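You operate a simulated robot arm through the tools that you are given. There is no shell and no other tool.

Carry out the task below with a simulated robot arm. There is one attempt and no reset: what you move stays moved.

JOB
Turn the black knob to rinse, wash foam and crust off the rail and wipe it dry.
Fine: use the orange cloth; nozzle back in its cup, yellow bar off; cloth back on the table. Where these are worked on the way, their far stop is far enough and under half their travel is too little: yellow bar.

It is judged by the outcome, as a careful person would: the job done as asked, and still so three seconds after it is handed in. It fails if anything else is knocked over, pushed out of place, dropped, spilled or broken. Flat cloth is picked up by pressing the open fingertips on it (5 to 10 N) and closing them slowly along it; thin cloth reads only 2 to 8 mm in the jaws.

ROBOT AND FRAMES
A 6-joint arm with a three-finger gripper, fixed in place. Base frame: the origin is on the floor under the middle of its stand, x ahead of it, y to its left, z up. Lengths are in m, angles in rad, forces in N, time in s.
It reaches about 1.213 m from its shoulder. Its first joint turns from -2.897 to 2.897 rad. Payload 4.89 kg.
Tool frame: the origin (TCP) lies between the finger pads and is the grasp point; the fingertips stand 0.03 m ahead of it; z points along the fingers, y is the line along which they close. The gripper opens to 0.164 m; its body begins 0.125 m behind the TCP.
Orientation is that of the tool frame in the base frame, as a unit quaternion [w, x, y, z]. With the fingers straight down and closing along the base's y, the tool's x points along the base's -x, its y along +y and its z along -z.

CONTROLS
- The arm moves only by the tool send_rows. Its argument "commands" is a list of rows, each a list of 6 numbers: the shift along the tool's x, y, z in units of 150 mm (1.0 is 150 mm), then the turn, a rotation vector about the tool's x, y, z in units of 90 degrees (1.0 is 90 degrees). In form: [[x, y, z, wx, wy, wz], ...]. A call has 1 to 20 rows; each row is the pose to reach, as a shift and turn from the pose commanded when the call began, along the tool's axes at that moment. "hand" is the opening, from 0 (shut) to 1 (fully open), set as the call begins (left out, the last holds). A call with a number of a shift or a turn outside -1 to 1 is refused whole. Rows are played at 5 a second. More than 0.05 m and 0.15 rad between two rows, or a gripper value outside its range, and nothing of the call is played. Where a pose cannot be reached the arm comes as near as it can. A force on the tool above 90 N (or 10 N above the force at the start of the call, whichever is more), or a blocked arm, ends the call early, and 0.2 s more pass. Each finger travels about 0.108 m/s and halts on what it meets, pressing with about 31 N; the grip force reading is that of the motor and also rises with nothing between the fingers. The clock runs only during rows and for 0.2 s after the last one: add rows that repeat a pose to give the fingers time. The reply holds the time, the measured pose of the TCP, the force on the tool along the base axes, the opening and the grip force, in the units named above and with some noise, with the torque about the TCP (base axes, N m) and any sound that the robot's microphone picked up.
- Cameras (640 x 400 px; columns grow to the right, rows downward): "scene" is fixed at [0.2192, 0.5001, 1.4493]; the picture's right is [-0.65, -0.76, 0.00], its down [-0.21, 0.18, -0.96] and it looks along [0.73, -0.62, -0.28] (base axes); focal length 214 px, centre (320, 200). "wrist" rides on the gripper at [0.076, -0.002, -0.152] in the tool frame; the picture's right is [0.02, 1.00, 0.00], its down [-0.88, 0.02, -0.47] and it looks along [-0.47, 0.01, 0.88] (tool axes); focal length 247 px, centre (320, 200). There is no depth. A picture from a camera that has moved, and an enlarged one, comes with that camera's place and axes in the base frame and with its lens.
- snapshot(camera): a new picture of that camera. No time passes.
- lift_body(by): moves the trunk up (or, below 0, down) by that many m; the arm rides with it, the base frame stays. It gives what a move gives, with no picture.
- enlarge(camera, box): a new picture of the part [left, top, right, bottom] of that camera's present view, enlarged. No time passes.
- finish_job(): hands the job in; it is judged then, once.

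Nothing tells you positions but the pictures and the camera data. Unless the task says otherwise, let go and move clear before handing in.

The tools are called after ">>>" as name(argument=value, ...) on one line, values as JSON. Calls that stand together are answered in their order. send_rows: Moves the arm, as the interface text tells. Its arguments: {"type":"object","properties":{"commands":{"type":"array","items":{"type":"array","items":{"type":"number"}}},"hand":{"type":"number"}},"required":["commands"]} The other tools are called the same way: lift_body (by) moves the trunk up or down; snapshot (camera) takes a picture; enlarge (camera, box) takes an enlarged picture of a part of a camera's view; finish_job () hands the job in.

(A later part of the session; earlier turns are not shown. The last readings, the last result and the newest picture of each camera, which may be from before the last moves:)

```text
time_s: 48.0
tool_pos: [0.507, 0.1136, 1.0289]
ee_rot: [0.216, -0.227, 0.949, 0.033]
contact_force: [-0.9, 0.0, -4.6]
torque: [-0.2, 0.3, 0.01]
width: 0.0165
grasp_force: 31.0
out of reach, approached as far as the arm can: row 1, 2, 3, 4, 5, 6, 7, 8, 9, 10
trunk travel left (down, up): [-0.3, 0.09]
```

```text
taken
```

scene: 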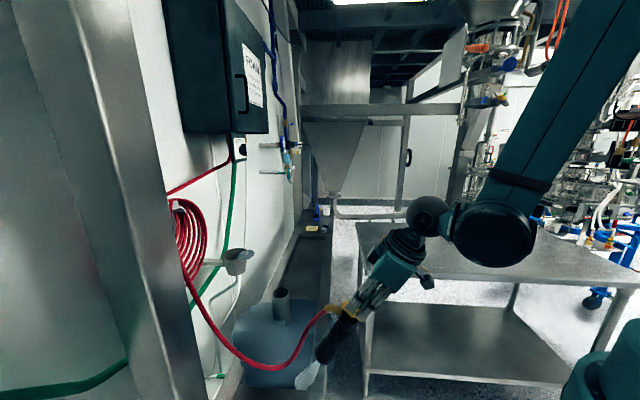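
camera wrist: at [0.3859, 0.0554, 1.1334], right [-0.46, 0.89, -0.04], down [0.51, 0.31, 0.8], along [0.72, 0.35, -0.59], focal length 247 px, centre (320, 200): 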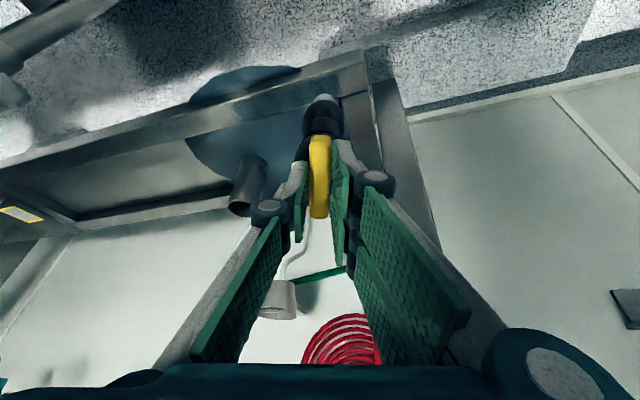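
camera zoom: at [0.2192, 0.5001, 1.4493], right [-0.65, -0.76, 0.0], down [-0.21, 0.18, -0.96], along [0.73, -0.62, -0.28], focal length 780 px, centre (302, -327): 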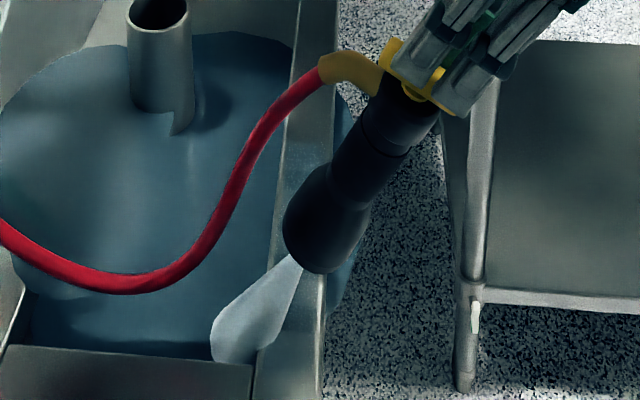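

No foam is visible any more. I'll lift the jet into the trough and inspect the rail for leftover crust.

>>> send_rows(commands=[[-0.2, -0.16, -0.06, 0, 0, 0], [-0.4, -0.32, -0.12, 0, 0, 0], [-0.6, -0.48, -0.18, 0, 0, 0], [-0.822, -0.65, -0.251, 0, 0, 0], [-0.822, -0.65, -0.251, 0, 0, 0]])

>>> enlarge(camera="scene", box=[285, 290, 365, 400])

>>> enlarge(camera="wrist", box=[230, 10, 470, 140])

```text
time_s: 49.2
tool_pos: [0.6338, 0.0703, 1.1189]
ee_rot: [0.218, -0.226, 0.949, 0.034]
contact_force: [0.5, -1.1, -3.6]
torque: [-0.09, 0.36, -0.02]
width: 0.0166
grasp_force: 31.0
trunk travel left (down, up): [-0.3, 0.09]
```

```text
3.64 times, centred on (325, 345) of scene
camera zoom: at [0.2192, 0.5001, 1.4493], right [-0.65, -0.76, 0.0], down [-0.21, 0.18, -0.96], along [0.73, -0.62, -0.28], focal length 780 px, centre (302, -327)
```

zoom: 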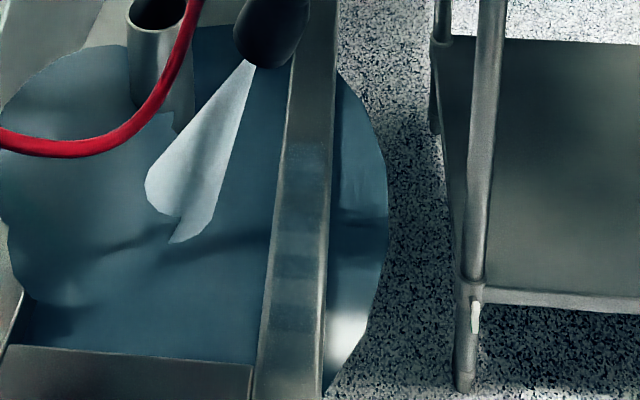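

```text
2.67 times, centred on (350, 75) of wrist
camera zoom: at [0.5133, 0.0125, 1.2239], right [-0.46, 0.89, -0.04], down [0.51, 0.31, 0.8], along [0.73, 0.35, -0.59], focal length 659 px, centre (240, 533)
```

zoom: 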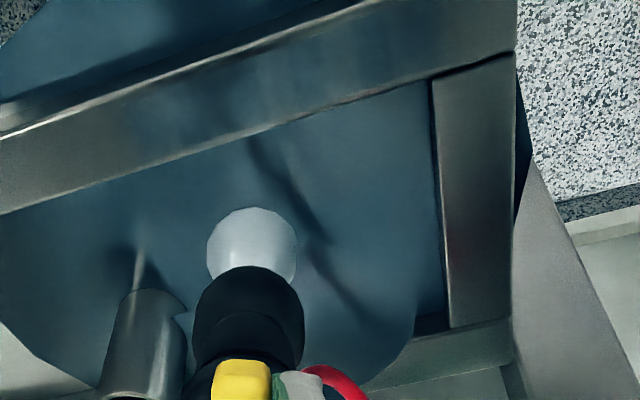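

>>> enlarge(camera="scene", box=[305, 310, 335, 400])

>>> enlarge(camera="wrist", box=[230, 15, 330, 80])

>>> enlarge(camera="wrist", box=[310, 5, 430, 65])

```text
4.44 times, centred on (320, 355) of scene
camera zoom: at [0.2192, 0.5001, 1.4493], right [-0.65, -0.76, 0.0], down [-0.21, 0.18, -0.96], along [0.73, -0.62, -0.28], focal length 953 px, centre (320, -489)
```

zoom: 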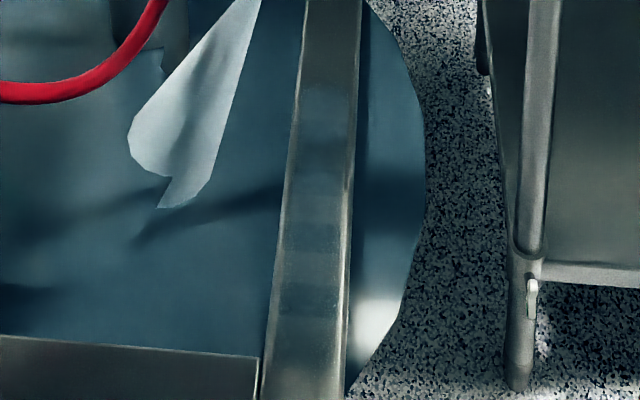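

```text
6.15 times, centred on (280, 48) of wrist
camera zoom: at [0.5133, 0.0125, 1.2239], right [-0.46, 0.89, -0.04], down [0.51, 0.31, 0.8], along [0.73, 0.35, -0.59], focal length 1520 px, centre (566, 1138)
```

zoom: 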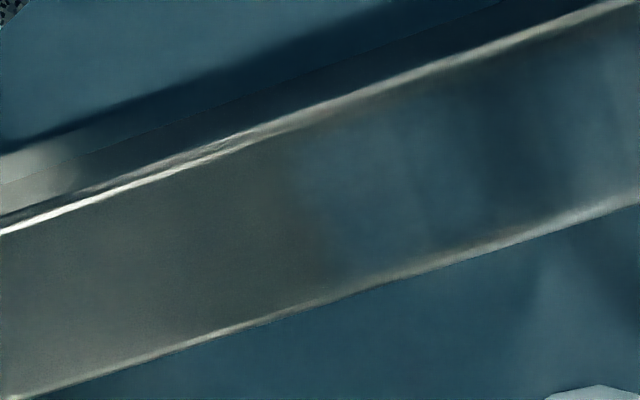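

```text
5.33 times, centred on (370, 35) of wrist
camera zoom: at [0.5133, 0.0125, 1.2239], right [-0.46, 0.89, -0.04], down [0.51, 0.31, 0.8], along [0.73, 0.35, -0.59], focal length 1317 px, centre (53, 1080)
```

zoom: 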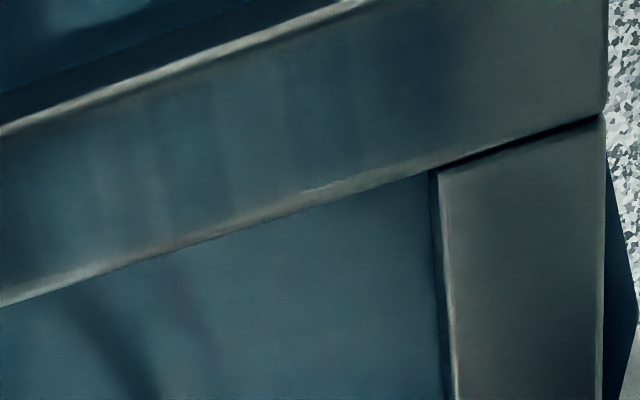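

>>> enlarge(camera="scene", box=[306, 320, 336, 342])

>>> enlarge(camera="scene", box=[302, 340, 334, 362])

>>> enlarge(camera="scene", box=[300, 360, 336, 400])

```text
16.00 times, centred on (321, 331) of scene
camera zoom: at [0.2192, 0.5001, 1.4493], right [-0.65, -0.76, 0.0], down [-0.21, 0.18, -0.96], along [0.73, -0.62, -0.28], focal length 3432 px, centre (304, -1896)
```

zoom: 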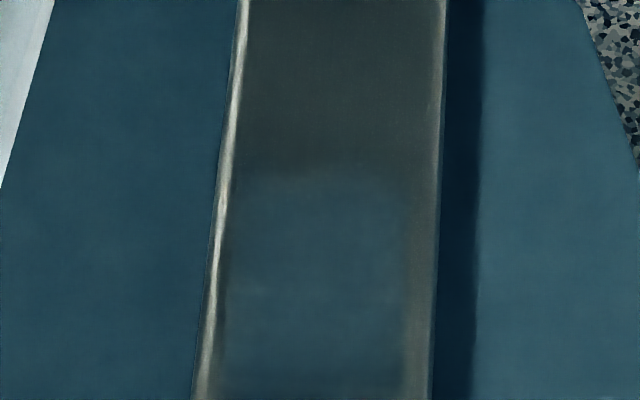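

```text
16.00 times, centred on (318, 351) of scene
camera zoom: at [0.2192, 0.5001, 1.4493], right [-0.65, -0.76, 0.0], down [-0.21, 0.18, -0.96], along [0.73, -0.62, -0.28], focal length 3432 px, centre (352, -2216)
```

zoom: 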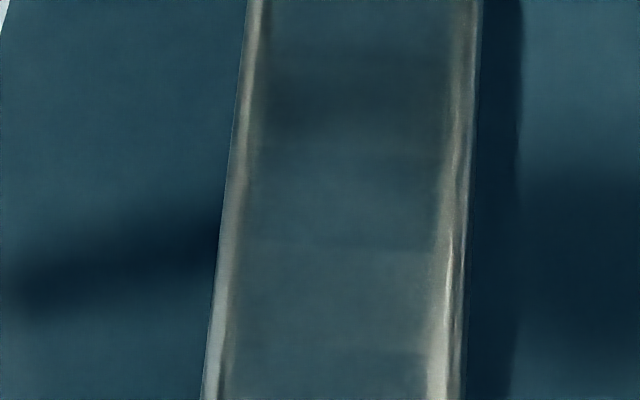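

```text
10.00 times, centred on (318, 380) of scene
camera zoom: at [0.2192, 0.5001, 1.4493], right [-0.65, -0.76, 0.0], down [-0.21, 0.18, -0.96], along [0.73, -0.62, -0.28], focal length 2145 px, centre (340, -1600)
```

zoom: 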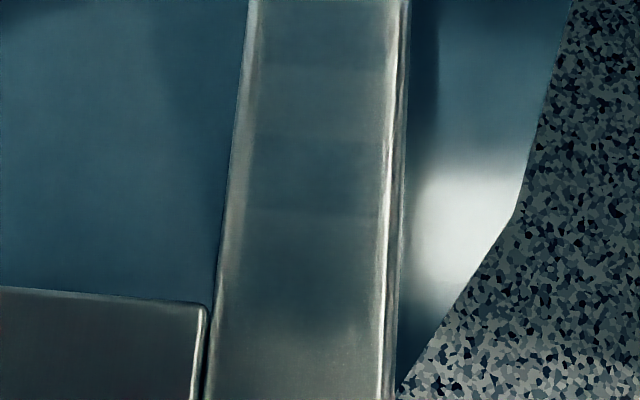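

The rail is clean: only a wet film remains, with no foam or crust left. Now I'll take the nozzle back to the cup, bringing it upright while staying over the trough.

>>> send_rows(commands=[[-0.196, -0.018, -0.025, -0.0068, 0.0348, -0.0736], [-0.392, -0.036, -0.05, -0.0136, 0.0696, -0.1472], [-0.588, -0.053, -0.074, -0.0205, 0.1045, -0.2207], [-0.784, -0.071, -0.099, -0.0273, 0.1393, -0.2943], [-0.98, -0.089, -0.124, -0.0341, 0.1741, -0.3679]])

>>> enlarge(camera="scene", box=[180, 130, 380, 400])

>>> snapshot(camera="wrist")

```text
time_s: 50.4
tool_pos: [0.7505, 0.1188, 1.2001]
ee_rot: [0.082, -0.495, 0.864, -0.036]
contact_force: [-0.5, 0.1, -4.5]
torque: [-0.03, 0.06, 0.01]
width: 0.0165
grasp_force: 30.5
trunk travel left (down, up): [-0.3, 0.09]
```

```text
1.48 times, centred on (280, 265) of scene
camera zoom: at [0.2192, 0.5001, 1.4493], right [-0.65, -0.76, 0.0], down [-0.21, 0.18, -0.96], along [0.73, -0.62, -0.28], focal length 318 px, centre (379, 104)
```

zoom: 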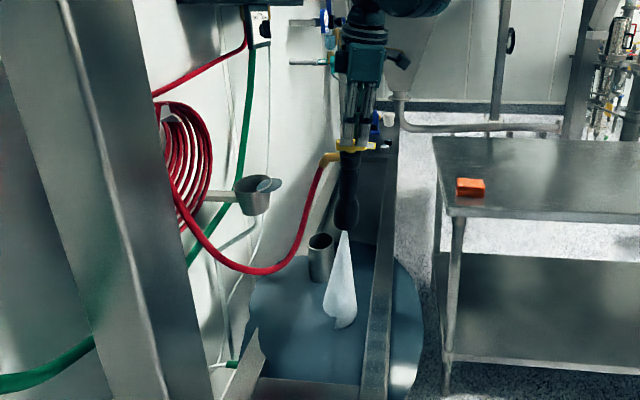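

```text
taken
camera wrist: at [0.6875, 0.0478, 1.3415], right [-0.86, 0.49, -0.14], down [0.34, 0.76, 0.56], along [0.38, 0.43, -0.82], focal length 247 px, centre (320, 200)
```

wrist: 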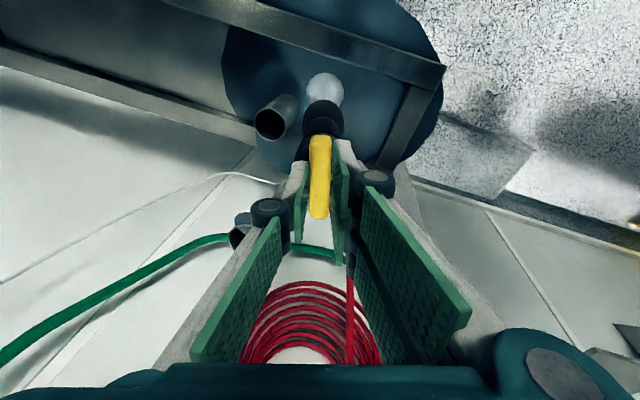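

Everything is upright and over the trough. I'm moving to u 0.543, staying clear of the plug, then straight to the cup.

>>> send_rows(commands=[[-0.161, -0.187, -0.091, 0, 0, 0], [-0.322, -0.373, -0.182, 0, 0, 0], [-0.482, -0.56, -0.273, 0, 0, 0], [-0.643, -0.746, -0.364, 0, 0, 0], [-0.804, -0.933, -0.455, 0, 0, 0]])

>>> send_rows(commands=[[-0.25, -0.066, 0.002, 0, 0, 0], [-0.5, -0.132, 0.004, 0, 0, 0], [-0.75, -0.198, 0.006, 0, 0, 0], [-0.975, -0.259, 0.008, 0, 0, 0], [-0.975, -0.259, 0.008, 0, 0, 0]])

>>> enlarge(camera="scene", box=[180, 150, 290, 290])

>>> enlarge(camera="wrist", box=[230, 60, 450, 260])

```text
time_s: 51.6
tool_pos: [0.9173, 0.1482, 1.301]
ee_rot: [0.084, -0.494, 0.865, -0.036]
contact_force: [-0.7, 0.3, -4.3]
torque: [-0.04, 0.03, -0.01]
width: 0.0166
grasp_force: 30.8
trunk travel left (down, up): [-0.3, 0.09]
```

```text
time_s: 52.8
tool_pos: [1.0254, 0.2553, 1.318]
ee_rot: [0.082, -0.493, 0.865, -0.036]
contact_force: [0.9, 0.5, -5.6]
torque: [-0.14, 0.19, -0.04]
width: 0.0166
grasp_force: 31.1
trunk travel left (down, up): [-0.3, 0.09]
```

```text
2.86 times, centred on (235, 220) of scene
camera zoom: at [0.2192, 0.5001, 1.4493], right [-0.65, -0.76, 0.0], down [-0.21, 0.18, -0.96], along [0.73, -0.62, -0.28], focal length 613 px, centre (563, 143)
```

zoom: 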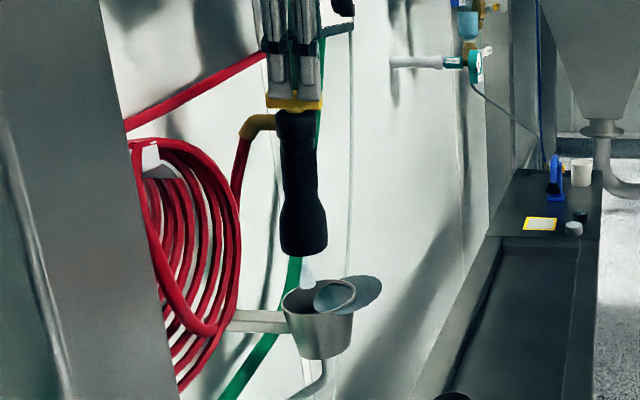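

```text
2.00 times, centred on (340, 160) of wrist
camera zoom: at [0.9622, 0.1852, 1.4603], right [-0.86, 0.49, -0.14], down [0.34, 0.76, 0.56], along [0.38, 0.43, -0.82], focal length 494 px, centre (280, 280)
```

zoom: 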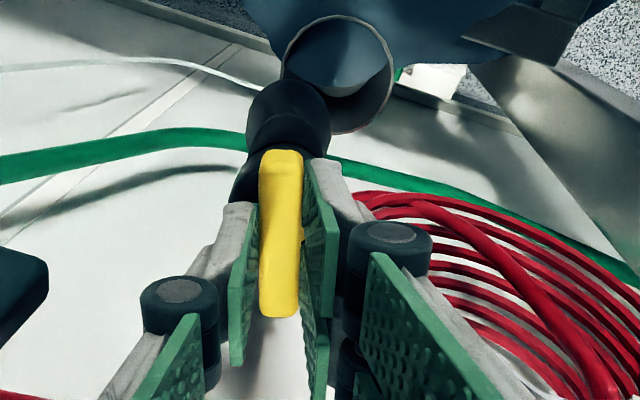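

The nozzle leans about 6° in the grip, so its tip is about 2 cm off the cup's centre. I'll tilt the tool to make it vertical over the cup.

>>> send_rows(commands=[[0.004, 0.011, -0.002, -0.0333, 0.0113, 0.002], [0.008, 0.022, -0.004, -0.0667, 0.0225, 0.004], [0.008, 0.022, -0.004, -0.0667, 0.0225, 0.004]])

>>> enlarge(camera="scene", box=[180, 150, 290, 290])

>>> enlarge(camera="wrist", box=[230, 60, 450, 260])

```text
time_s: 53.5
tool_pos: [1.0142, 0.2584, 1.3215]
ee_rot: [0.039, -0.495, 0.868, 0.003]
contact_force: [-52.4, 4.3, -4.8]
torque: [-0.76, -7.8, -3.12]
width: 0.0166
grasp_force: 31.0
trunk travel left (down, up): [-0.3, 0.09]
stopped in row 3: the force on the tool passed its limit at 94 N (the readings are from after the stop); the commanded pose is now the measured one
```

```text
2.86 times, centred on (235, 220) of scene
camera zoom: at [0.2192, 0.5001, 1.4493], right [-0.65, -0.76, 0.0], down [-0.21, 0.18, -0.96], along [0.73, -0.62, -0.28], focal length 613 px, centre (563, 143)
```

zoom: 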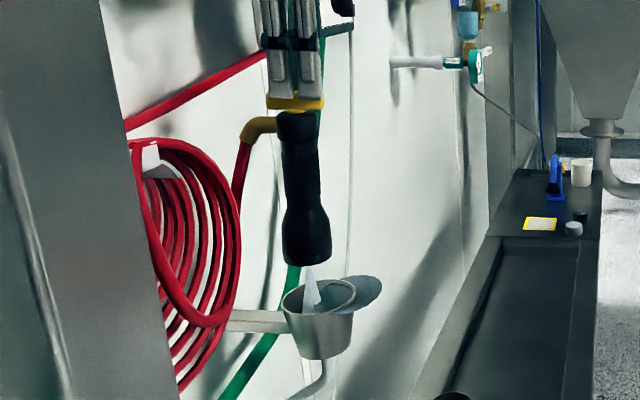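

```text
2.00 times, centred on (340, 160) of wrist
camera zoom: at [0.9662, 0.1844, 1.4677], right [-0.87, 0.49, -0.04], down [0.4, 0.75, 0.53], along [0.29, 0.45, -0.84], focal length 494 px, centre (280, 280)
```

zoom: 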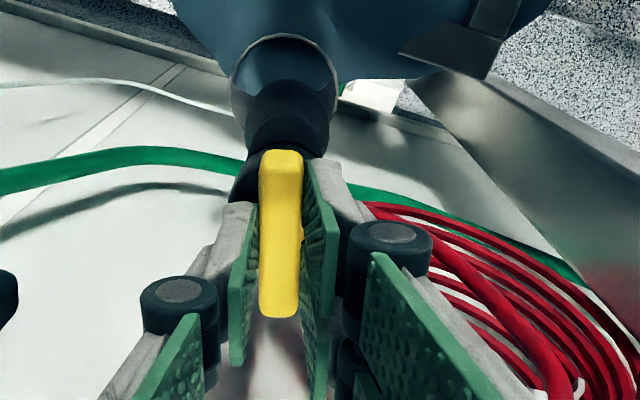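

The upright tilt brought the gripper against the cabinet corner and the move stopped. I'm easing away from it, which is also the direction the nozzle needs to go.

>>> send_rows(commands=[[0.034, 0.03, -0.003, 0, 0, 0], [0.067, 0.059, -0.007, 0, 0, 0], [0.067, 0.059, -0.007, 0, 0, 0]])

>>> enlarge(camera="scene", box=[160, 60, 300, 290])

>>> snapshot(camera="wrist")

>>> enlarge(camera="scene", box=[180, 150, 290, 290])

```text
time_s: 54.4
tool_pos: [1.006, 0.2513, 1.3171]
ee_rot: [0.041, -0.495, 0.868, 0.002]
contact_force: [0.0, -0.2, -5.1]
torque: [-0.03, 0.04, 0.02]
width: 0.0167
grasp_force: 31.5
trunk travel left (down, up): [-0.3, 0.09]
```

```text
1.74 times, centred on (230, 175) of scene
camera zoom: at [0.2192, 0.5001, 1.4493], right [-0.65, -0.76, 0.0], down [-0.21, 0.18, -0.96], along [0.73, -0.62, -0.28], focal length 373 px, centre (476, 244)
```

zoom: 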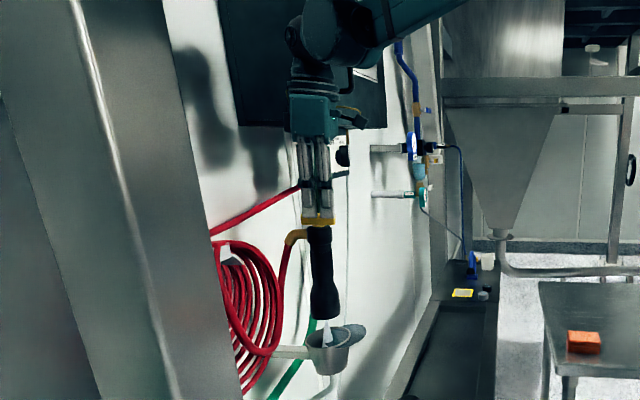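

```text
taken
camera wrist: at [0.9587, 0.1779, 1.4648], right [-0.87, 0.49, -0.04], down [0.4, 0.74, 0.53], along [0.29, 0.45, -0.84], focal length 247 px, centre (320, 200)
```

wrist: 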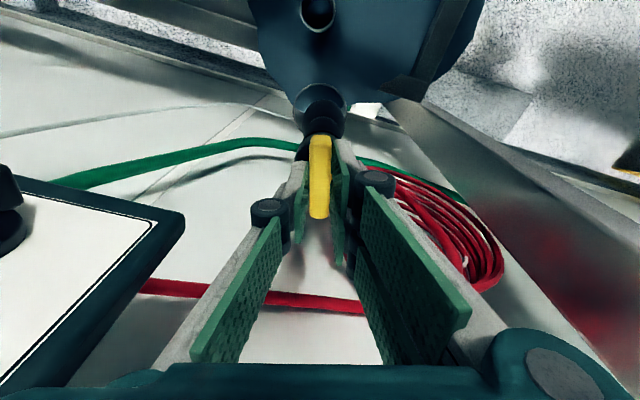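

```text
2.86 times, centred on (235, 220) of scene
camera zoom: at [0.2192, 0.5001, 1.4493], right [-0.65, -0.76, 0.0], down [-0.21, 0.18, -0.96], along [0.73, -0.62, -0.28], focal length 613 px, centre (563, 143)
```

zoom: 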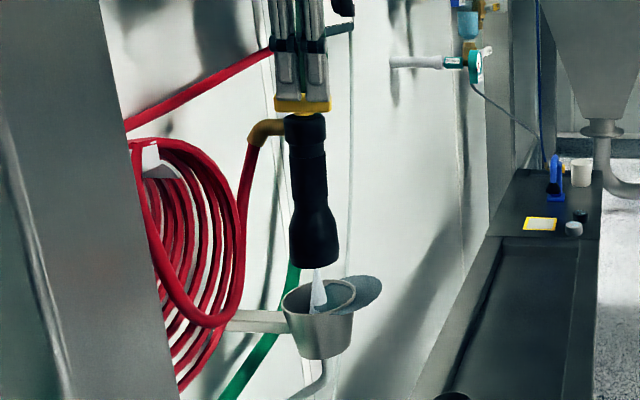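

>>> enlarge(camera="wrist", box=[260, 50, 380, 150])

>>> enlarge(camera="scene", box=[210, 210, 270, 290])

```text
4.00 times, centred on (320, 100) of wrist
camera zoom: at [0.9587, 0.1779, 1.4648], right [-0.87, 0.49, -0.04], down [0.4, 0.74, 0.53], along [0.29, 0.45, -0.84], focal length 988 px, centre (320, 600)
```

zoom: 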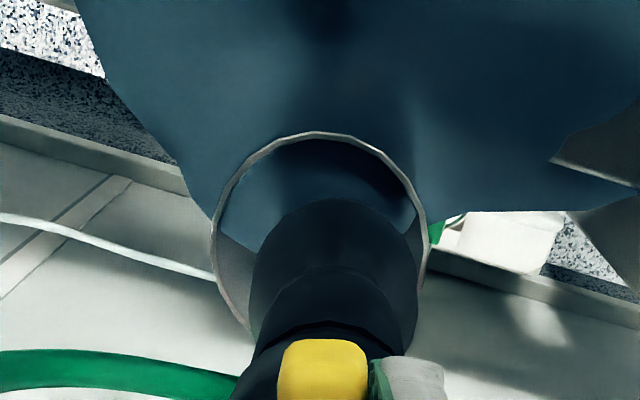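

```text
5.00 times, centred on (240, 250) of scene
camera zoom: at [0.2192, 0.5001, 1.4493], right [-0.65, -0.76, 0.0], down [-0.21, 0.18, -0.96], along [0.73, -0.62, -0.28], focal length 1072 px, centre (720, -50)
```

zoom: 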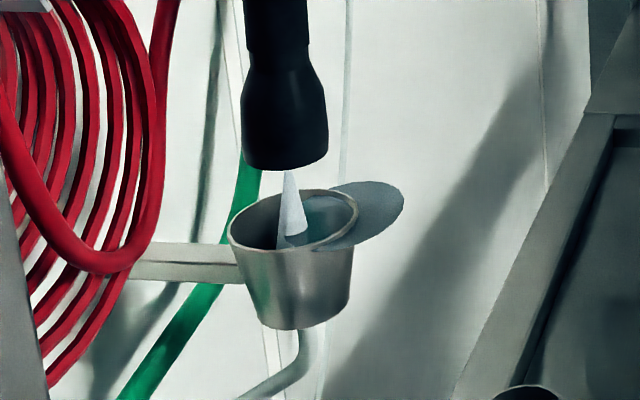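

The contact is cleared and the tip is centred over the cup to within about a centimetre. I'm lowering partway with a small centring shift.

>>> send_rows(commands=[[0.007, -0.02, 0.09, 0, 0, 0], [0.013, -0.025, 0.18, 0, 0, 0], [0.018, -0.024, 0.28, 0, 0, 0], [0.024, -0.022, 0.38, 0, 0, 0], [0.029, -0.02, 0.467, 0, 0, 0], [0.029, -0.02, 0.467, 0, 0, 0]])

>>> enlarge(camera="wrist", box=[240, 40, 400, 160])

>>> enlarge(camera="scene", box=[200, 190, 280, 290])

```text
time_s: 55.8
tool_pos: [1.0122, 0.2505, 1.2489]
ee_rot: [0.04, -0.495, 0.868, 0.003]
contact_force: [0.2, 1.7, -4.8]
torque: [-0.07, 0.08, -0.01]
width: 0.0166
grasp_force: 31.1
trunk travel left (down, up): [-0.3, 0.09]
```

```text
3.33 times, centred on (320, 100) of wrist
camera zoom: at [0.9638, 0.177, 1.3947], right [-0.87, 0.49, -0.04], down [0.4, 0.75, 0.53], along [0.29, 0.45, -0.84], focal length 823 px, centre (320, 533)
```

zoom: 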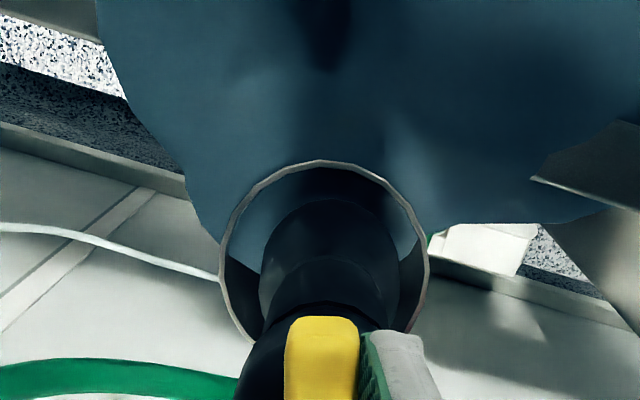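

```text
4.00 times, centred on (240, 240) of scene
camera zoom: at [0.2192, 0.5001, 1.4493], right [-0.65, -0.76, 0.0], down [-0.21, 0.18, -0.96], along [0.73, -0.62, -0.28], focal length 858 px, centre (640, 40)
```

zoom: 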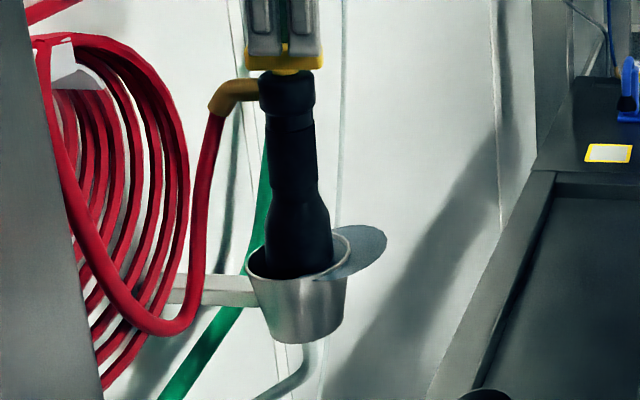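

The nozzle tip is inside the cup and centred. I'm lowering it the rest of the way until it seats.

>>> send_rows(commands=[[0.009, 0.004, 0.13, 0, 0, 0], [0.018, 0.009, 0.26, 0, 0, 0], [0.025, 0.012, 0.35, 0, 0, 0], [0.029, 0.014, 0.4, 0, 0, 0], [0.031, 0.015, 0.435, 0, 0, 0], [0.031, 0.015, 0.435, 0, 0, 0]])

>>> enlarge(camera="wrist", box=[220, 60, 440, 260])

>>> enlarge(camera="scene", box=[205, 200, 265, 280])

```text
time_s: 57.1
tool_pos: [1.0094, 0.2491, 1.184]
ee_rot: [0.04, -0.494, 0.868, 0.002]
contact_force: [1.6, 2.0, 22.9]
torque: [0.15, -0.04, 0.01]
width: 0.0173
grasp_force: 31.1
trunk travel left (down, up): [-0.3, 0.09]
```

```text
2.00 times, centred on (330, 160) of wrist
camera zoom: at [0.9622, 0.1762, 1.3305], right [-0.87, 0.49, -0.04], down [0.4, 0.74, 0.53], along [0.29, 0.45, -0.84], focal length 494 px, centre (300, 280)
```

zoom: 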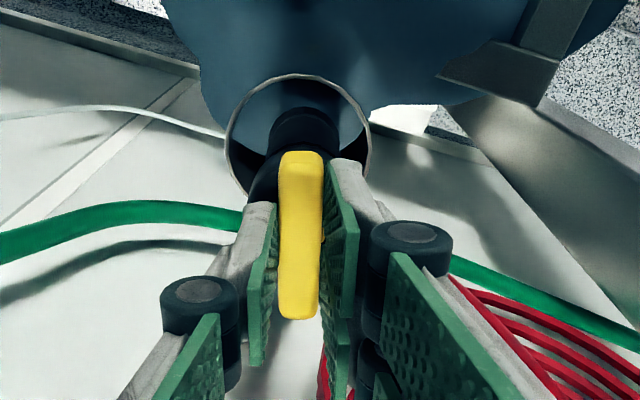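

```text
5.00 times, centred on (235, 240) of scene
camera zoom: at [0.2192, 0.5001, 1.4493], right [-0.65, -0.76, 0.0], down [-0.21, 0.18, -0.96], along [0.73, -0.62, -0.28], focal length 1072 px, centre (745, 0)
```

zoom: 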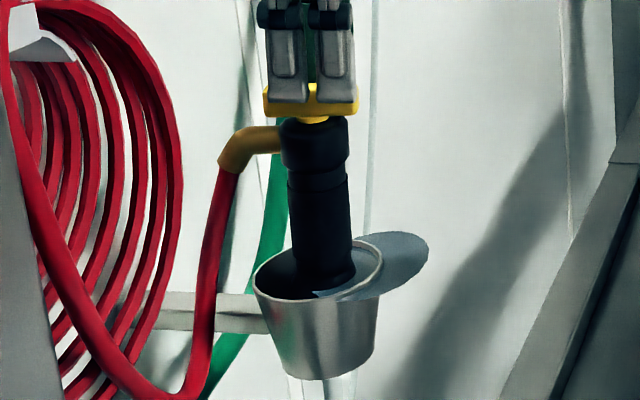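

The nozzle is seated with a light downward push, which also helps keep the body from turning. I'm turning the yellow handle counter-clockwise to close it, half the travel first.

>>> send_rows(commands=[[0, 0, 0, 0, 0, -0.083], [0, 0, 0, 0, 0, -0.167], [0, 0, 0, 0, 0, -0.25], [0, 0, 0, 0, 0, -0.333], [0, 0, 0, 0, 0, -0.417], [0, 0, 0, 0, 0, -0.417]])

>>> enlarge(camera="scene", box=[205, 200, 265, 280])

>>> snapshot(camera="wrist")

```text
time_s: 58.5
tool_pos: [1.0101, 0.25, 1.183]
ee_rot: [-0.039, 0.748, -0.663, 0.011]
contact_force: [-0.6, 1.6, 9.4]
torque: [0.33, 0.08, -0.02]
width: 0.0166
grasp_force: 30.6
trunk travel left (down, up): [-0.3, 0.09]
```

```text
5.00 times, centred on (235, 240) of scene
camera zoom: at [0.2192, 0.5001, 1.4493], right [-0.65, -0.76, 0.0], down [-0.21, 0.18, -0.96], along [0.73, -0.62, -0.28], focal length 1072 px, centre (745, 0)
```

zoom: 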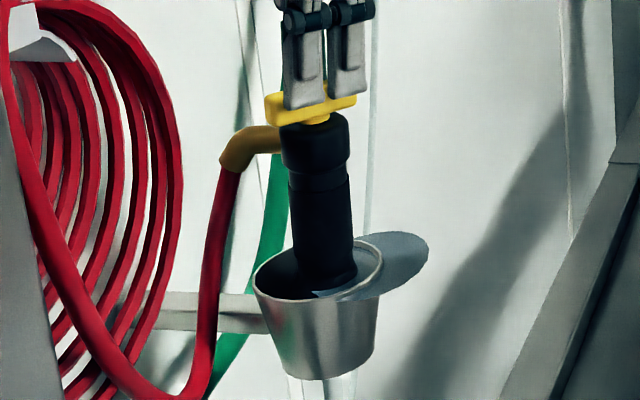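

```text
taken
camera wrist: at [1.0113, 0.1669, 1.3329], right [-0.99, -0.14, -0.07], down [-0.16, 0.85, 0.5], along [-0.01, 0.51, -0.86], focal length 247 px, centre (320, 200)
```

wrist: 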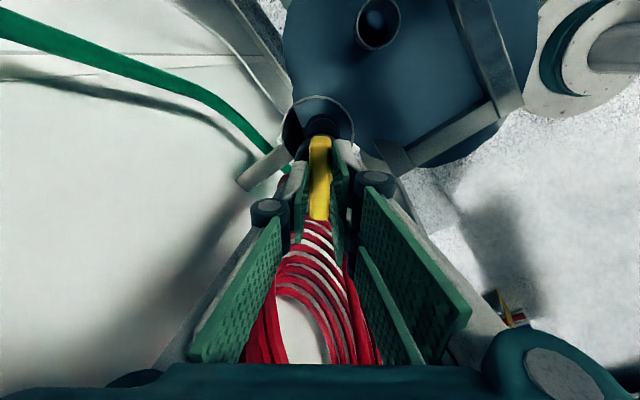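

The body and elbow stayed put while the handle turned. I'm continuing the second half to the off position.

>>> send_rows(commands=[[0, 0, 0, 0, 0, -0.083], [0, 0, 0, 0, 0, -0.167], [0, 0, 0, 0, 0, -0.25], [0, 0, 0, 0, 0, -0.333], [0, 0, 0, 0, 0, -0.417], [0, 0, 0, 0, 0, -0.417]])

>>> enlarge(camera="scene", box=[205, 200, 265, 280])

>>> snapshot(camera="wrist")

```text
time_s: 60.0
tool_pos: [1.0094, 0.2499, 1.1829]
ee_rot: [-0.033, 0.921, -0.387, 0.023]
contact_force: [-1.7, 0.6, 12.0]
torque: [0.56, 0.58, 0.0]
width: 0.0167
grasp_force: 30.8
trunk travel left (down, up): [-0.3, 0.09]
```

```text
5.00 times, centred on (235, 240) of scene
camera zoom: at [0.2192, 0.5001, 1.4493], right [-0.65, -0.76, 0.0], down [-0.21, 0.18, -0.96], along [0.73, -0.62, -0.28], focal length 1072 px, centre (745, 0)
```

zoom: 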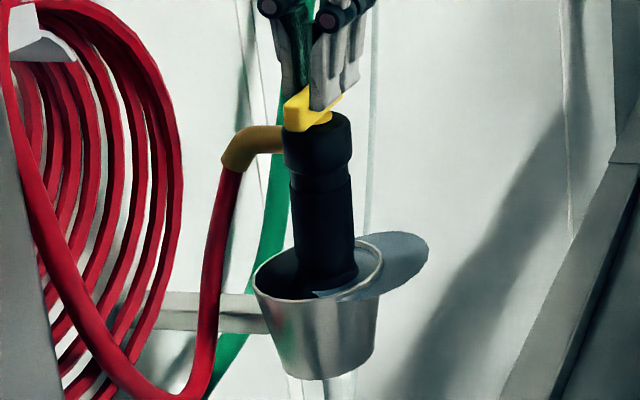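

```text
taken
camera wrist: at [1.0546, 0.1894, 1.337], right [-0.7, -0.71, -0.08], down [-0.66, 0.6, 0.46], along [-0.28, 0.37, -0.89], focal length 247 px, centre (320, 200)
```

wrist: 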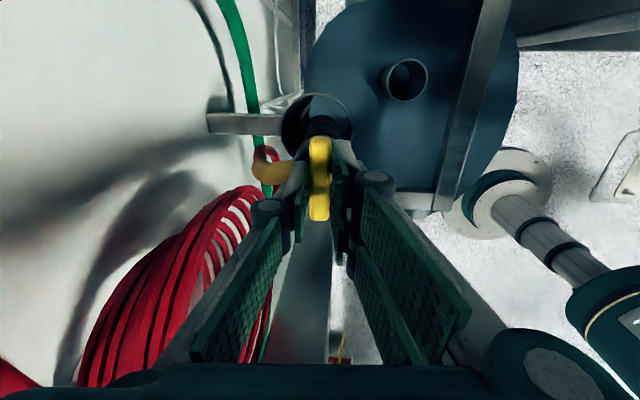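

The bar is again square to the elbow, as it was at the start. I'll nudge it a few degrees more to make sure it's on the off stop, then check that the water has stopped.

>>> send_rows(commands=[[0, 0, 0, 0, 0, -0.05], [0, 0, 0, 0, 0, -0.1], [0, 0, 0, 0, 0, -0.1]])

>>> enlarge(camera="scene", box=[205, 200, 265, 280])

>>> enlarge(camera="wrist", box=[230, 60, 450, 260])

>>> enlarge(camera="scene", box=[220, 220, 380, 400])

```text
time_s: 60.8
tool_pos: [1.0062, 0.246, 1.1834]
ee_rot: [-0.03, 0.948, -0.317, 0.024]
contact_force: [-34.0, -17.2, 0.5]
torque: [2.8, -5.92, -3.16]
width: 0.0165
grasp_force: 30.7
trunk travel left (down, up): [-0.3, 0.09]
stopped in row 3: the force on the tool passed its limit at 94 N (the readings are from after the stop); the commanded pose is now the measured one
```

```text
5.00 times, centred on (235, 240) of scene
camera zoom: at [0.2192, 0.5001, 1.4493], right [-0.65, -0.76, 0.0], down [-0.21, 0.18, -0.96], along [0.73, -0.62, -0.28], focal length 1072 px, centre (745, 0)
```

zoom: 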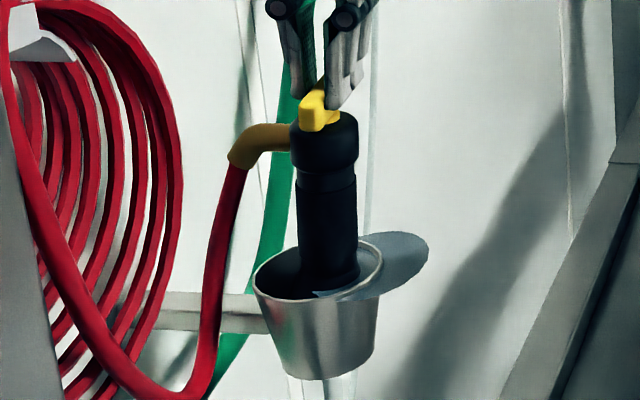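

```text
2.00 times, centred on (340, 160) of wrist
camera zoom: at [1.059, 0.1933, 1.3378], right [-0.58, -0.81, -0.07], down [-0.74, 0.5, 0.45], along [-0.33, 0.31, -0.89], focal length 494 px, centre (280, 280)
```

zoom: 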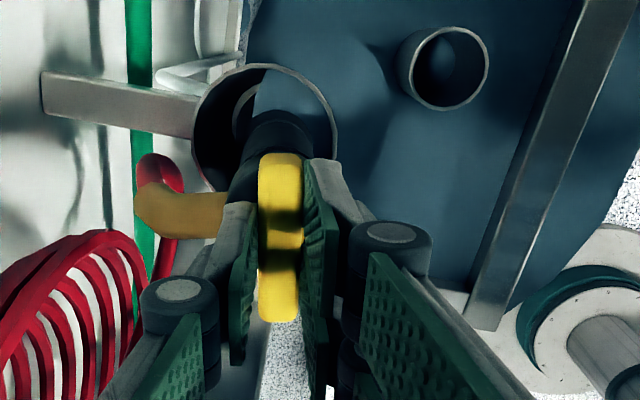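

```text
2.22 times, centred on (300, 310) of scene
camera zoom: at [0.2192, 0.5001, 1.4493], right [-0.65, -0.76, 0.0], down [-0.21, 0.18, -0.96], along [0.73, -0.62, -0.28], focal length 477 px, centre (364, -44)
```

zoom: 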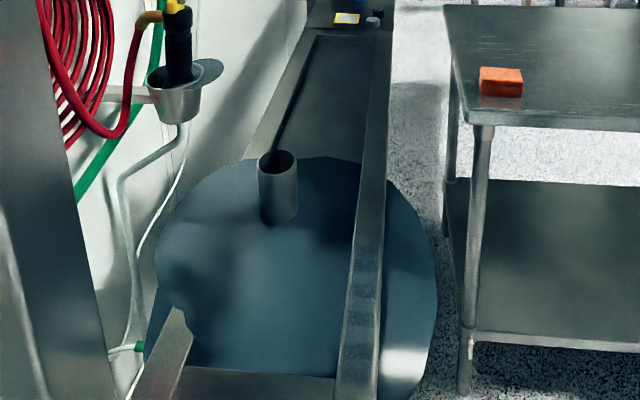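

The camera side of the gripper touched the knob panel as it rotated, so the move stopped. The handle is closed. I'll open the fingers, rotate the hand back away from the panel, then lift off.

>>> send_rows(commands=[[0, 0, 0, 0, 0, 0], [0, 0, 0, 0, 0, 0], [0, 0, 0, 0, 0, 0]], hand=0.55)

>>> enlarge(camera="wrist", box=[200, 60, 480, 260])

>>> enlarge(camera="scene", box=[190, 130, 290, 280])

```text
time_s: 61.6
tool_pos: [1.0067, 0.2447, 1.1828]
ee_rot: [-0.031, 0.948, -0.317, 0.025]
contact_force: [-47.1, -31.9, -8.8]
torque: [5.87, -7.49, -5.03]
width: 0.0903
grasp_force: 0.1
trunk travel left (down, up): [-0.3, 0.09]
```

```text
2.00 times, centred on (340, 160) of wrist
camera zoom: at [1.0591, 0.1932, 1.3378], right [-0.58, -0.81, -0.07], down [-0.75, 0.49, 0.45], along [-0.33, 0.32, -0.89], focal length 494 px, centre (280, 280)
```

zoom: 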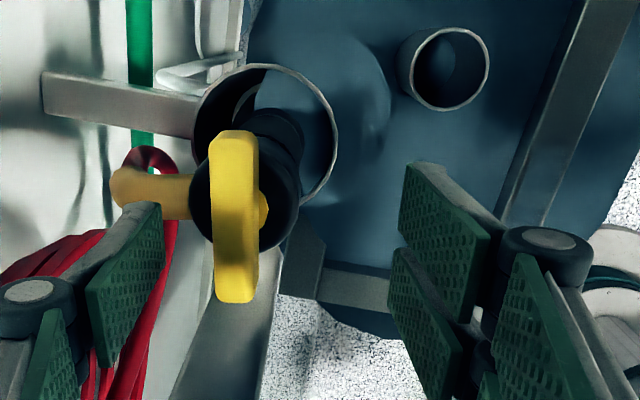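

```text
2.67 times, centred on (240, 205) of scene
camera zoom: at [0.2192, 0.5001, 1.4493], right [-0.65, -0.76, 0.0], down [-0.21, 0.18, -0.96], along [0.73, -0.62, -0.28], focal length 572 px, centre (533, 187)
```

zoom: 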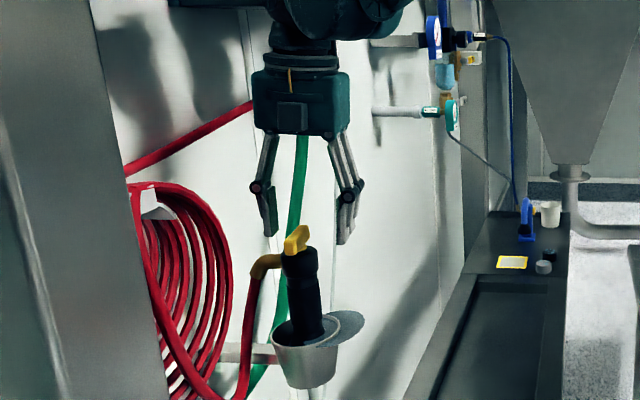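

The nozzle settled back upright in its cup with the handle square to the elbow. The hand still presses on the panel, so I'm easing off it and rotating clear.

>>> send_rows(commands=[[-0.045, 0.034, -0.003, 0, 0, 0.05], [-0.091, 0.068, -0.007, 0, 0, 0.11], [-0.091, 0.068, -0.007, 0, 0, 0.167], [-0.091, 0.068, -0.007, 0, 0, 0.167]])

>>> snapshot(camera="wrist")

```text
time_s: 62.6
tool_pos: [0.992, 0.2468, 1.1818]
ee_rot: [-0.033, 0.898, -0.438, 0.02]
contact_force: [0.2, 0.5, 0.1]
torque: [0.0, 0.01, 0.01]
width: 0.0904
grasp_force: 0.1
trunk travel left (down, up): [-0.3, 0.09]
```

```text
taken
camera wrist: at [1.0311, 0.1816, 1.3345], right [-0.77, -0.63, -0.08], down [-0.59, 0.66, 0.47], along [-0.24, 0.4, -0.88], focal length 247 px, centre (320, 200)
```

wrist: 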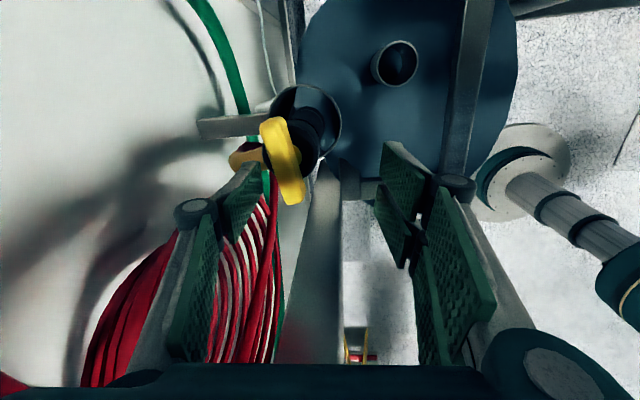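

The contact is gone. I'm lifting straight up off the handle, then pulling back from the wall.

>>> send_rows(commands=[[0, -0.011, -0.13, 0, 0, 0], [0.002, -0.021, -0.266, 0, 0, 0], [0.03, 0.2, -0.42, 0, 0, 0], [0.06, 0.42, -0.55, 0, 0, 0], [0.08, 0.6, -0.65, 0, 0, 0], [0.1, 0.74, -0.727, 0, 0, 0], [0.1, 0.74, -0.727, 0, 0, 0]])

>>> snapshot(camera="wrist")

>>> enlarge(camera="scene", box=[205, 200, 265, 280])

>>> enlarge(camera="scene", box=[228, 130, 268, 170])

```text
time_s: 64.2
tool_pos: [0.9067, 0.1619, 1.2833]
ee_rot: [-0.034, 0.898, -0.438, 0.019]
contact_force: [0.3, -0.5, 0.7]
torque: [0.04, -0.03, 0.02]
width: 0.0902
grasp_force: 0.0
trunk travel left (down, up): [-0.3, 0.09]
```

```text
taken
camera wrist: at [0.9455, 0.0959, 1.4354], right [-0.77, -0.63, -0.08], down [-0.59, 0.66, 0.47], along [-0.24, 0.4, -0.88], focal length 247 px, centre (320, 200)
```

wrist: 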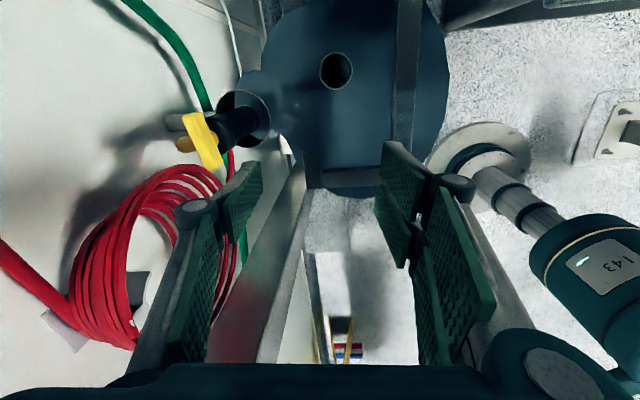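

```text
5.00 times, centred on (235, 240) of scene
camera zoom: at [0.2192, 0.5001, 1.4493], right [-0.65, -0.76, 0.0], down [-0.21, 0.18, -0.96], along [0.73, -0.62, -0.28], focal length 1072 px, centre (745, 0)
```

zoom: 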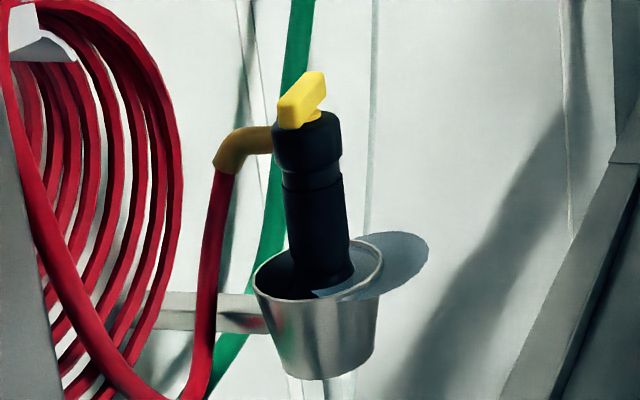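

```text
10.00 times, centred on (248, 150) of scene
camera zoom: at [0.2192, 0.5001, 1.4493], right [-0.65, -0.76, 0.0], down [-0.21, 0.18, -0.96], along [0.73, -0.62, -0.28], focal length 2145 px, centre (1040, 700)
```

zoom: 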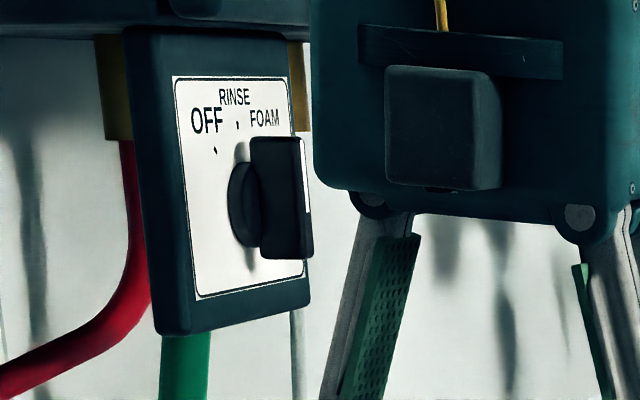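

The knob is still at RINSE and the nozzle rests in its cup. I'm checking the bar against the elbow from above.

>>> enlarge(camera="wrist", box=[150, 70, 300, 190])

>>> enlarge(camera="scene", box=[205, 205, 260, 255])

```text
3.33 times, centred on (225, 130) of wrist
camera zoom: at [0.9455, 0.0959, 1.4354], right [-0.77, -0.63, -0.08], down [-0.59, 0.66, 0.47], along [-0.24, 0.4, -0.88], focal length 823 px, centre (637, 433)
```

zoom: 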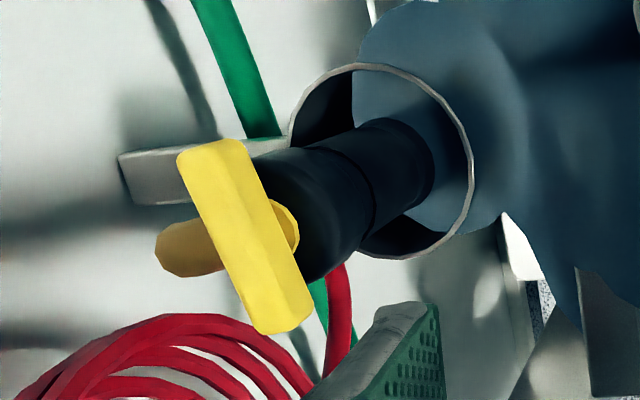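

```text
8.00 times, centred on (232, 230) of scene
camera zoom: at [0.2192, 0.5001, 1.4493], right [-0.65, -0.76, 0.0], down [-0.21, 0.18, -0.96], along [0.73, -0.62, -0.28], focal length 1716 px, centre (1020, -40)
```

zoom: 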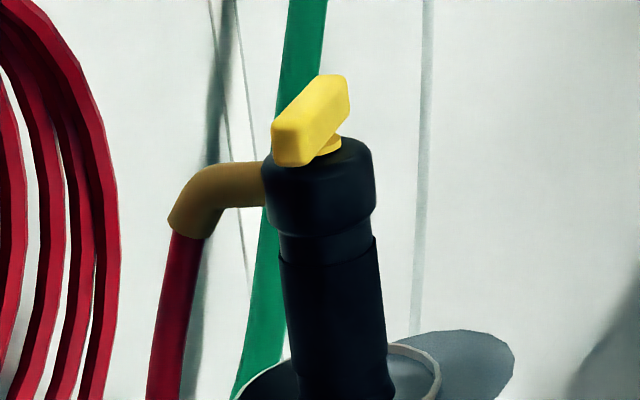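

The valve is closed: bar to elbow reads about 5°, against about 2° at the start, which is within measuring error. Next is the orange cloth, so I'm moving over toward the table.

>>> send_rows(commands=[[0.113, 0.239, -0.001, 0, 0, 0], [0.227, 0.478, -0.003, 0, 0, 0], [0.34, 0.717, -0.004, 0, 0, 0], [0.453, 0.956, -0.005, 0, 0, 0]])

>>> send_rows(commands=[[0.113, 0.239, -0.001, 0, 0, 0], [0.227, 0.478, -0.003, 0, 0, 0], [0.34, 0.717, -0.004, 0, 0, 0], [0.453, 0.956, -0.005, 0, 0, 0]])

>>> snapshot(camera="wrist")

>>> snapshot(camera="scene")

```text
time_s: 65.2
tool_pos: [0.8355, 0.0218, 1.273]
ee_rot: [-0.034, 0.898, -0.437, 0.019]
contact_force: [0.4, 1.2, -0.5]
torque: [-0.08, 0.08, 0.01]
width: 0.0902
grasp_force: 0.0
trunk travel left (down, up): [-0.3, 0.09]
```

```text
time_s: 66.2
tool_pos: [0.7652, -0.1206, 1.2624]
ee_rot: [-0.032, 0.899, -0.437, 0.019]
contact_force: [0.6, 0.2, -1.2]
torque: [-0.05, 0.07, -0.01]
width: 0.0902
grasp_force: 0.0
trunk travel left (down, up): [-0.3, 0.09]
```

```text
taken
camera wrist: at [0.8049, -0.1863, 1.4148], right [-0.77, -0.63, -0.08], down [-0.59, 0.66, 0.47], along [-0.24, 0.4, -0.88], focal length 247 px, centre (320, 200)
```

wrist: 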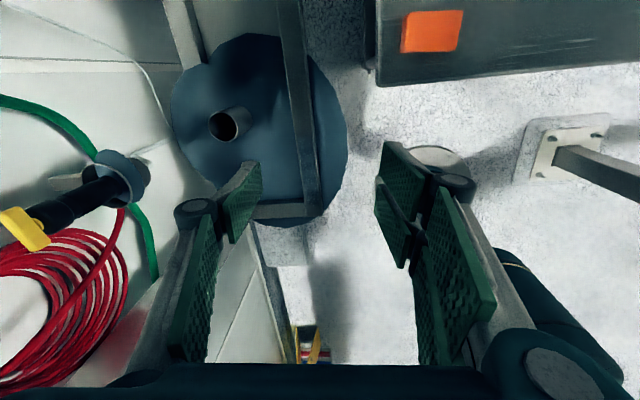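

```text
taken
```

scene: 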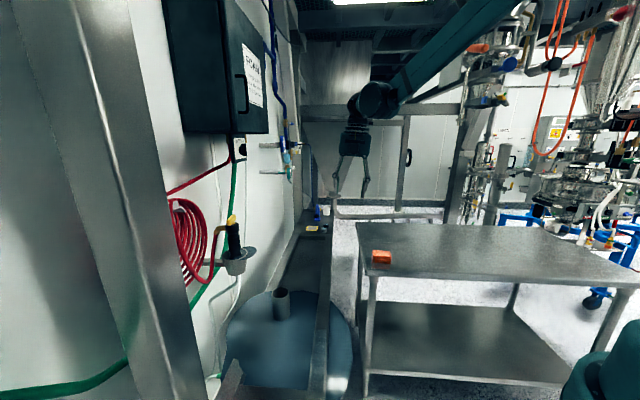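

>>> enlarge(camera="wrist", box=[370, 0, 520, 100])

>>> enlarge(camera="scene", box=[360, 240, 410, 275])

```text
4.00 times, centred on (445, 50) of wrist
camera zoom: at [0.8049, -0.1863, 1.4148], right [-0.77, -0.63, -0.08], down [-0.59, 0.66, 0.47], along [-0.24, 0.4, -0.88], focal length 988 px, centre (-180, 800)
```

zoom: 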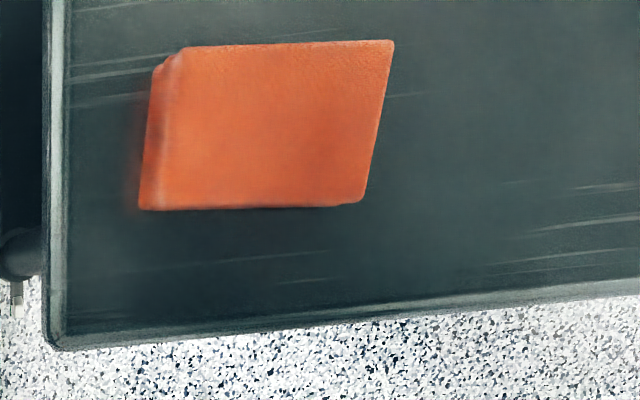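

```text
11.43 times, centred on (385, 258) of scene
camera zoom: at [0.2192, 0.5001, 1.4493], right [-0.65, -0.76, 0.0], down [-0.21, 0.18, -0.96], along [0.73, -0.62, -0.28], focal length 2451 px, centre (-423, -457)
```

zoom: 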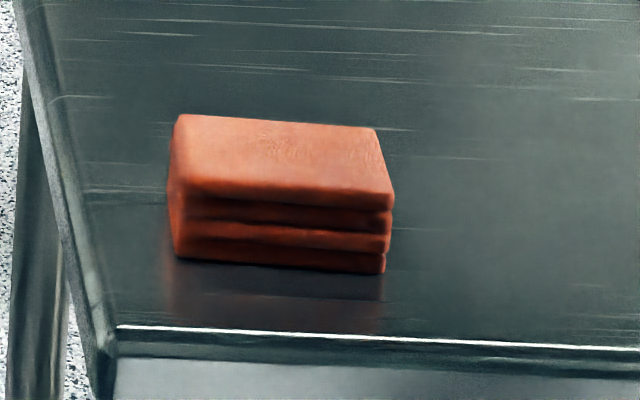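

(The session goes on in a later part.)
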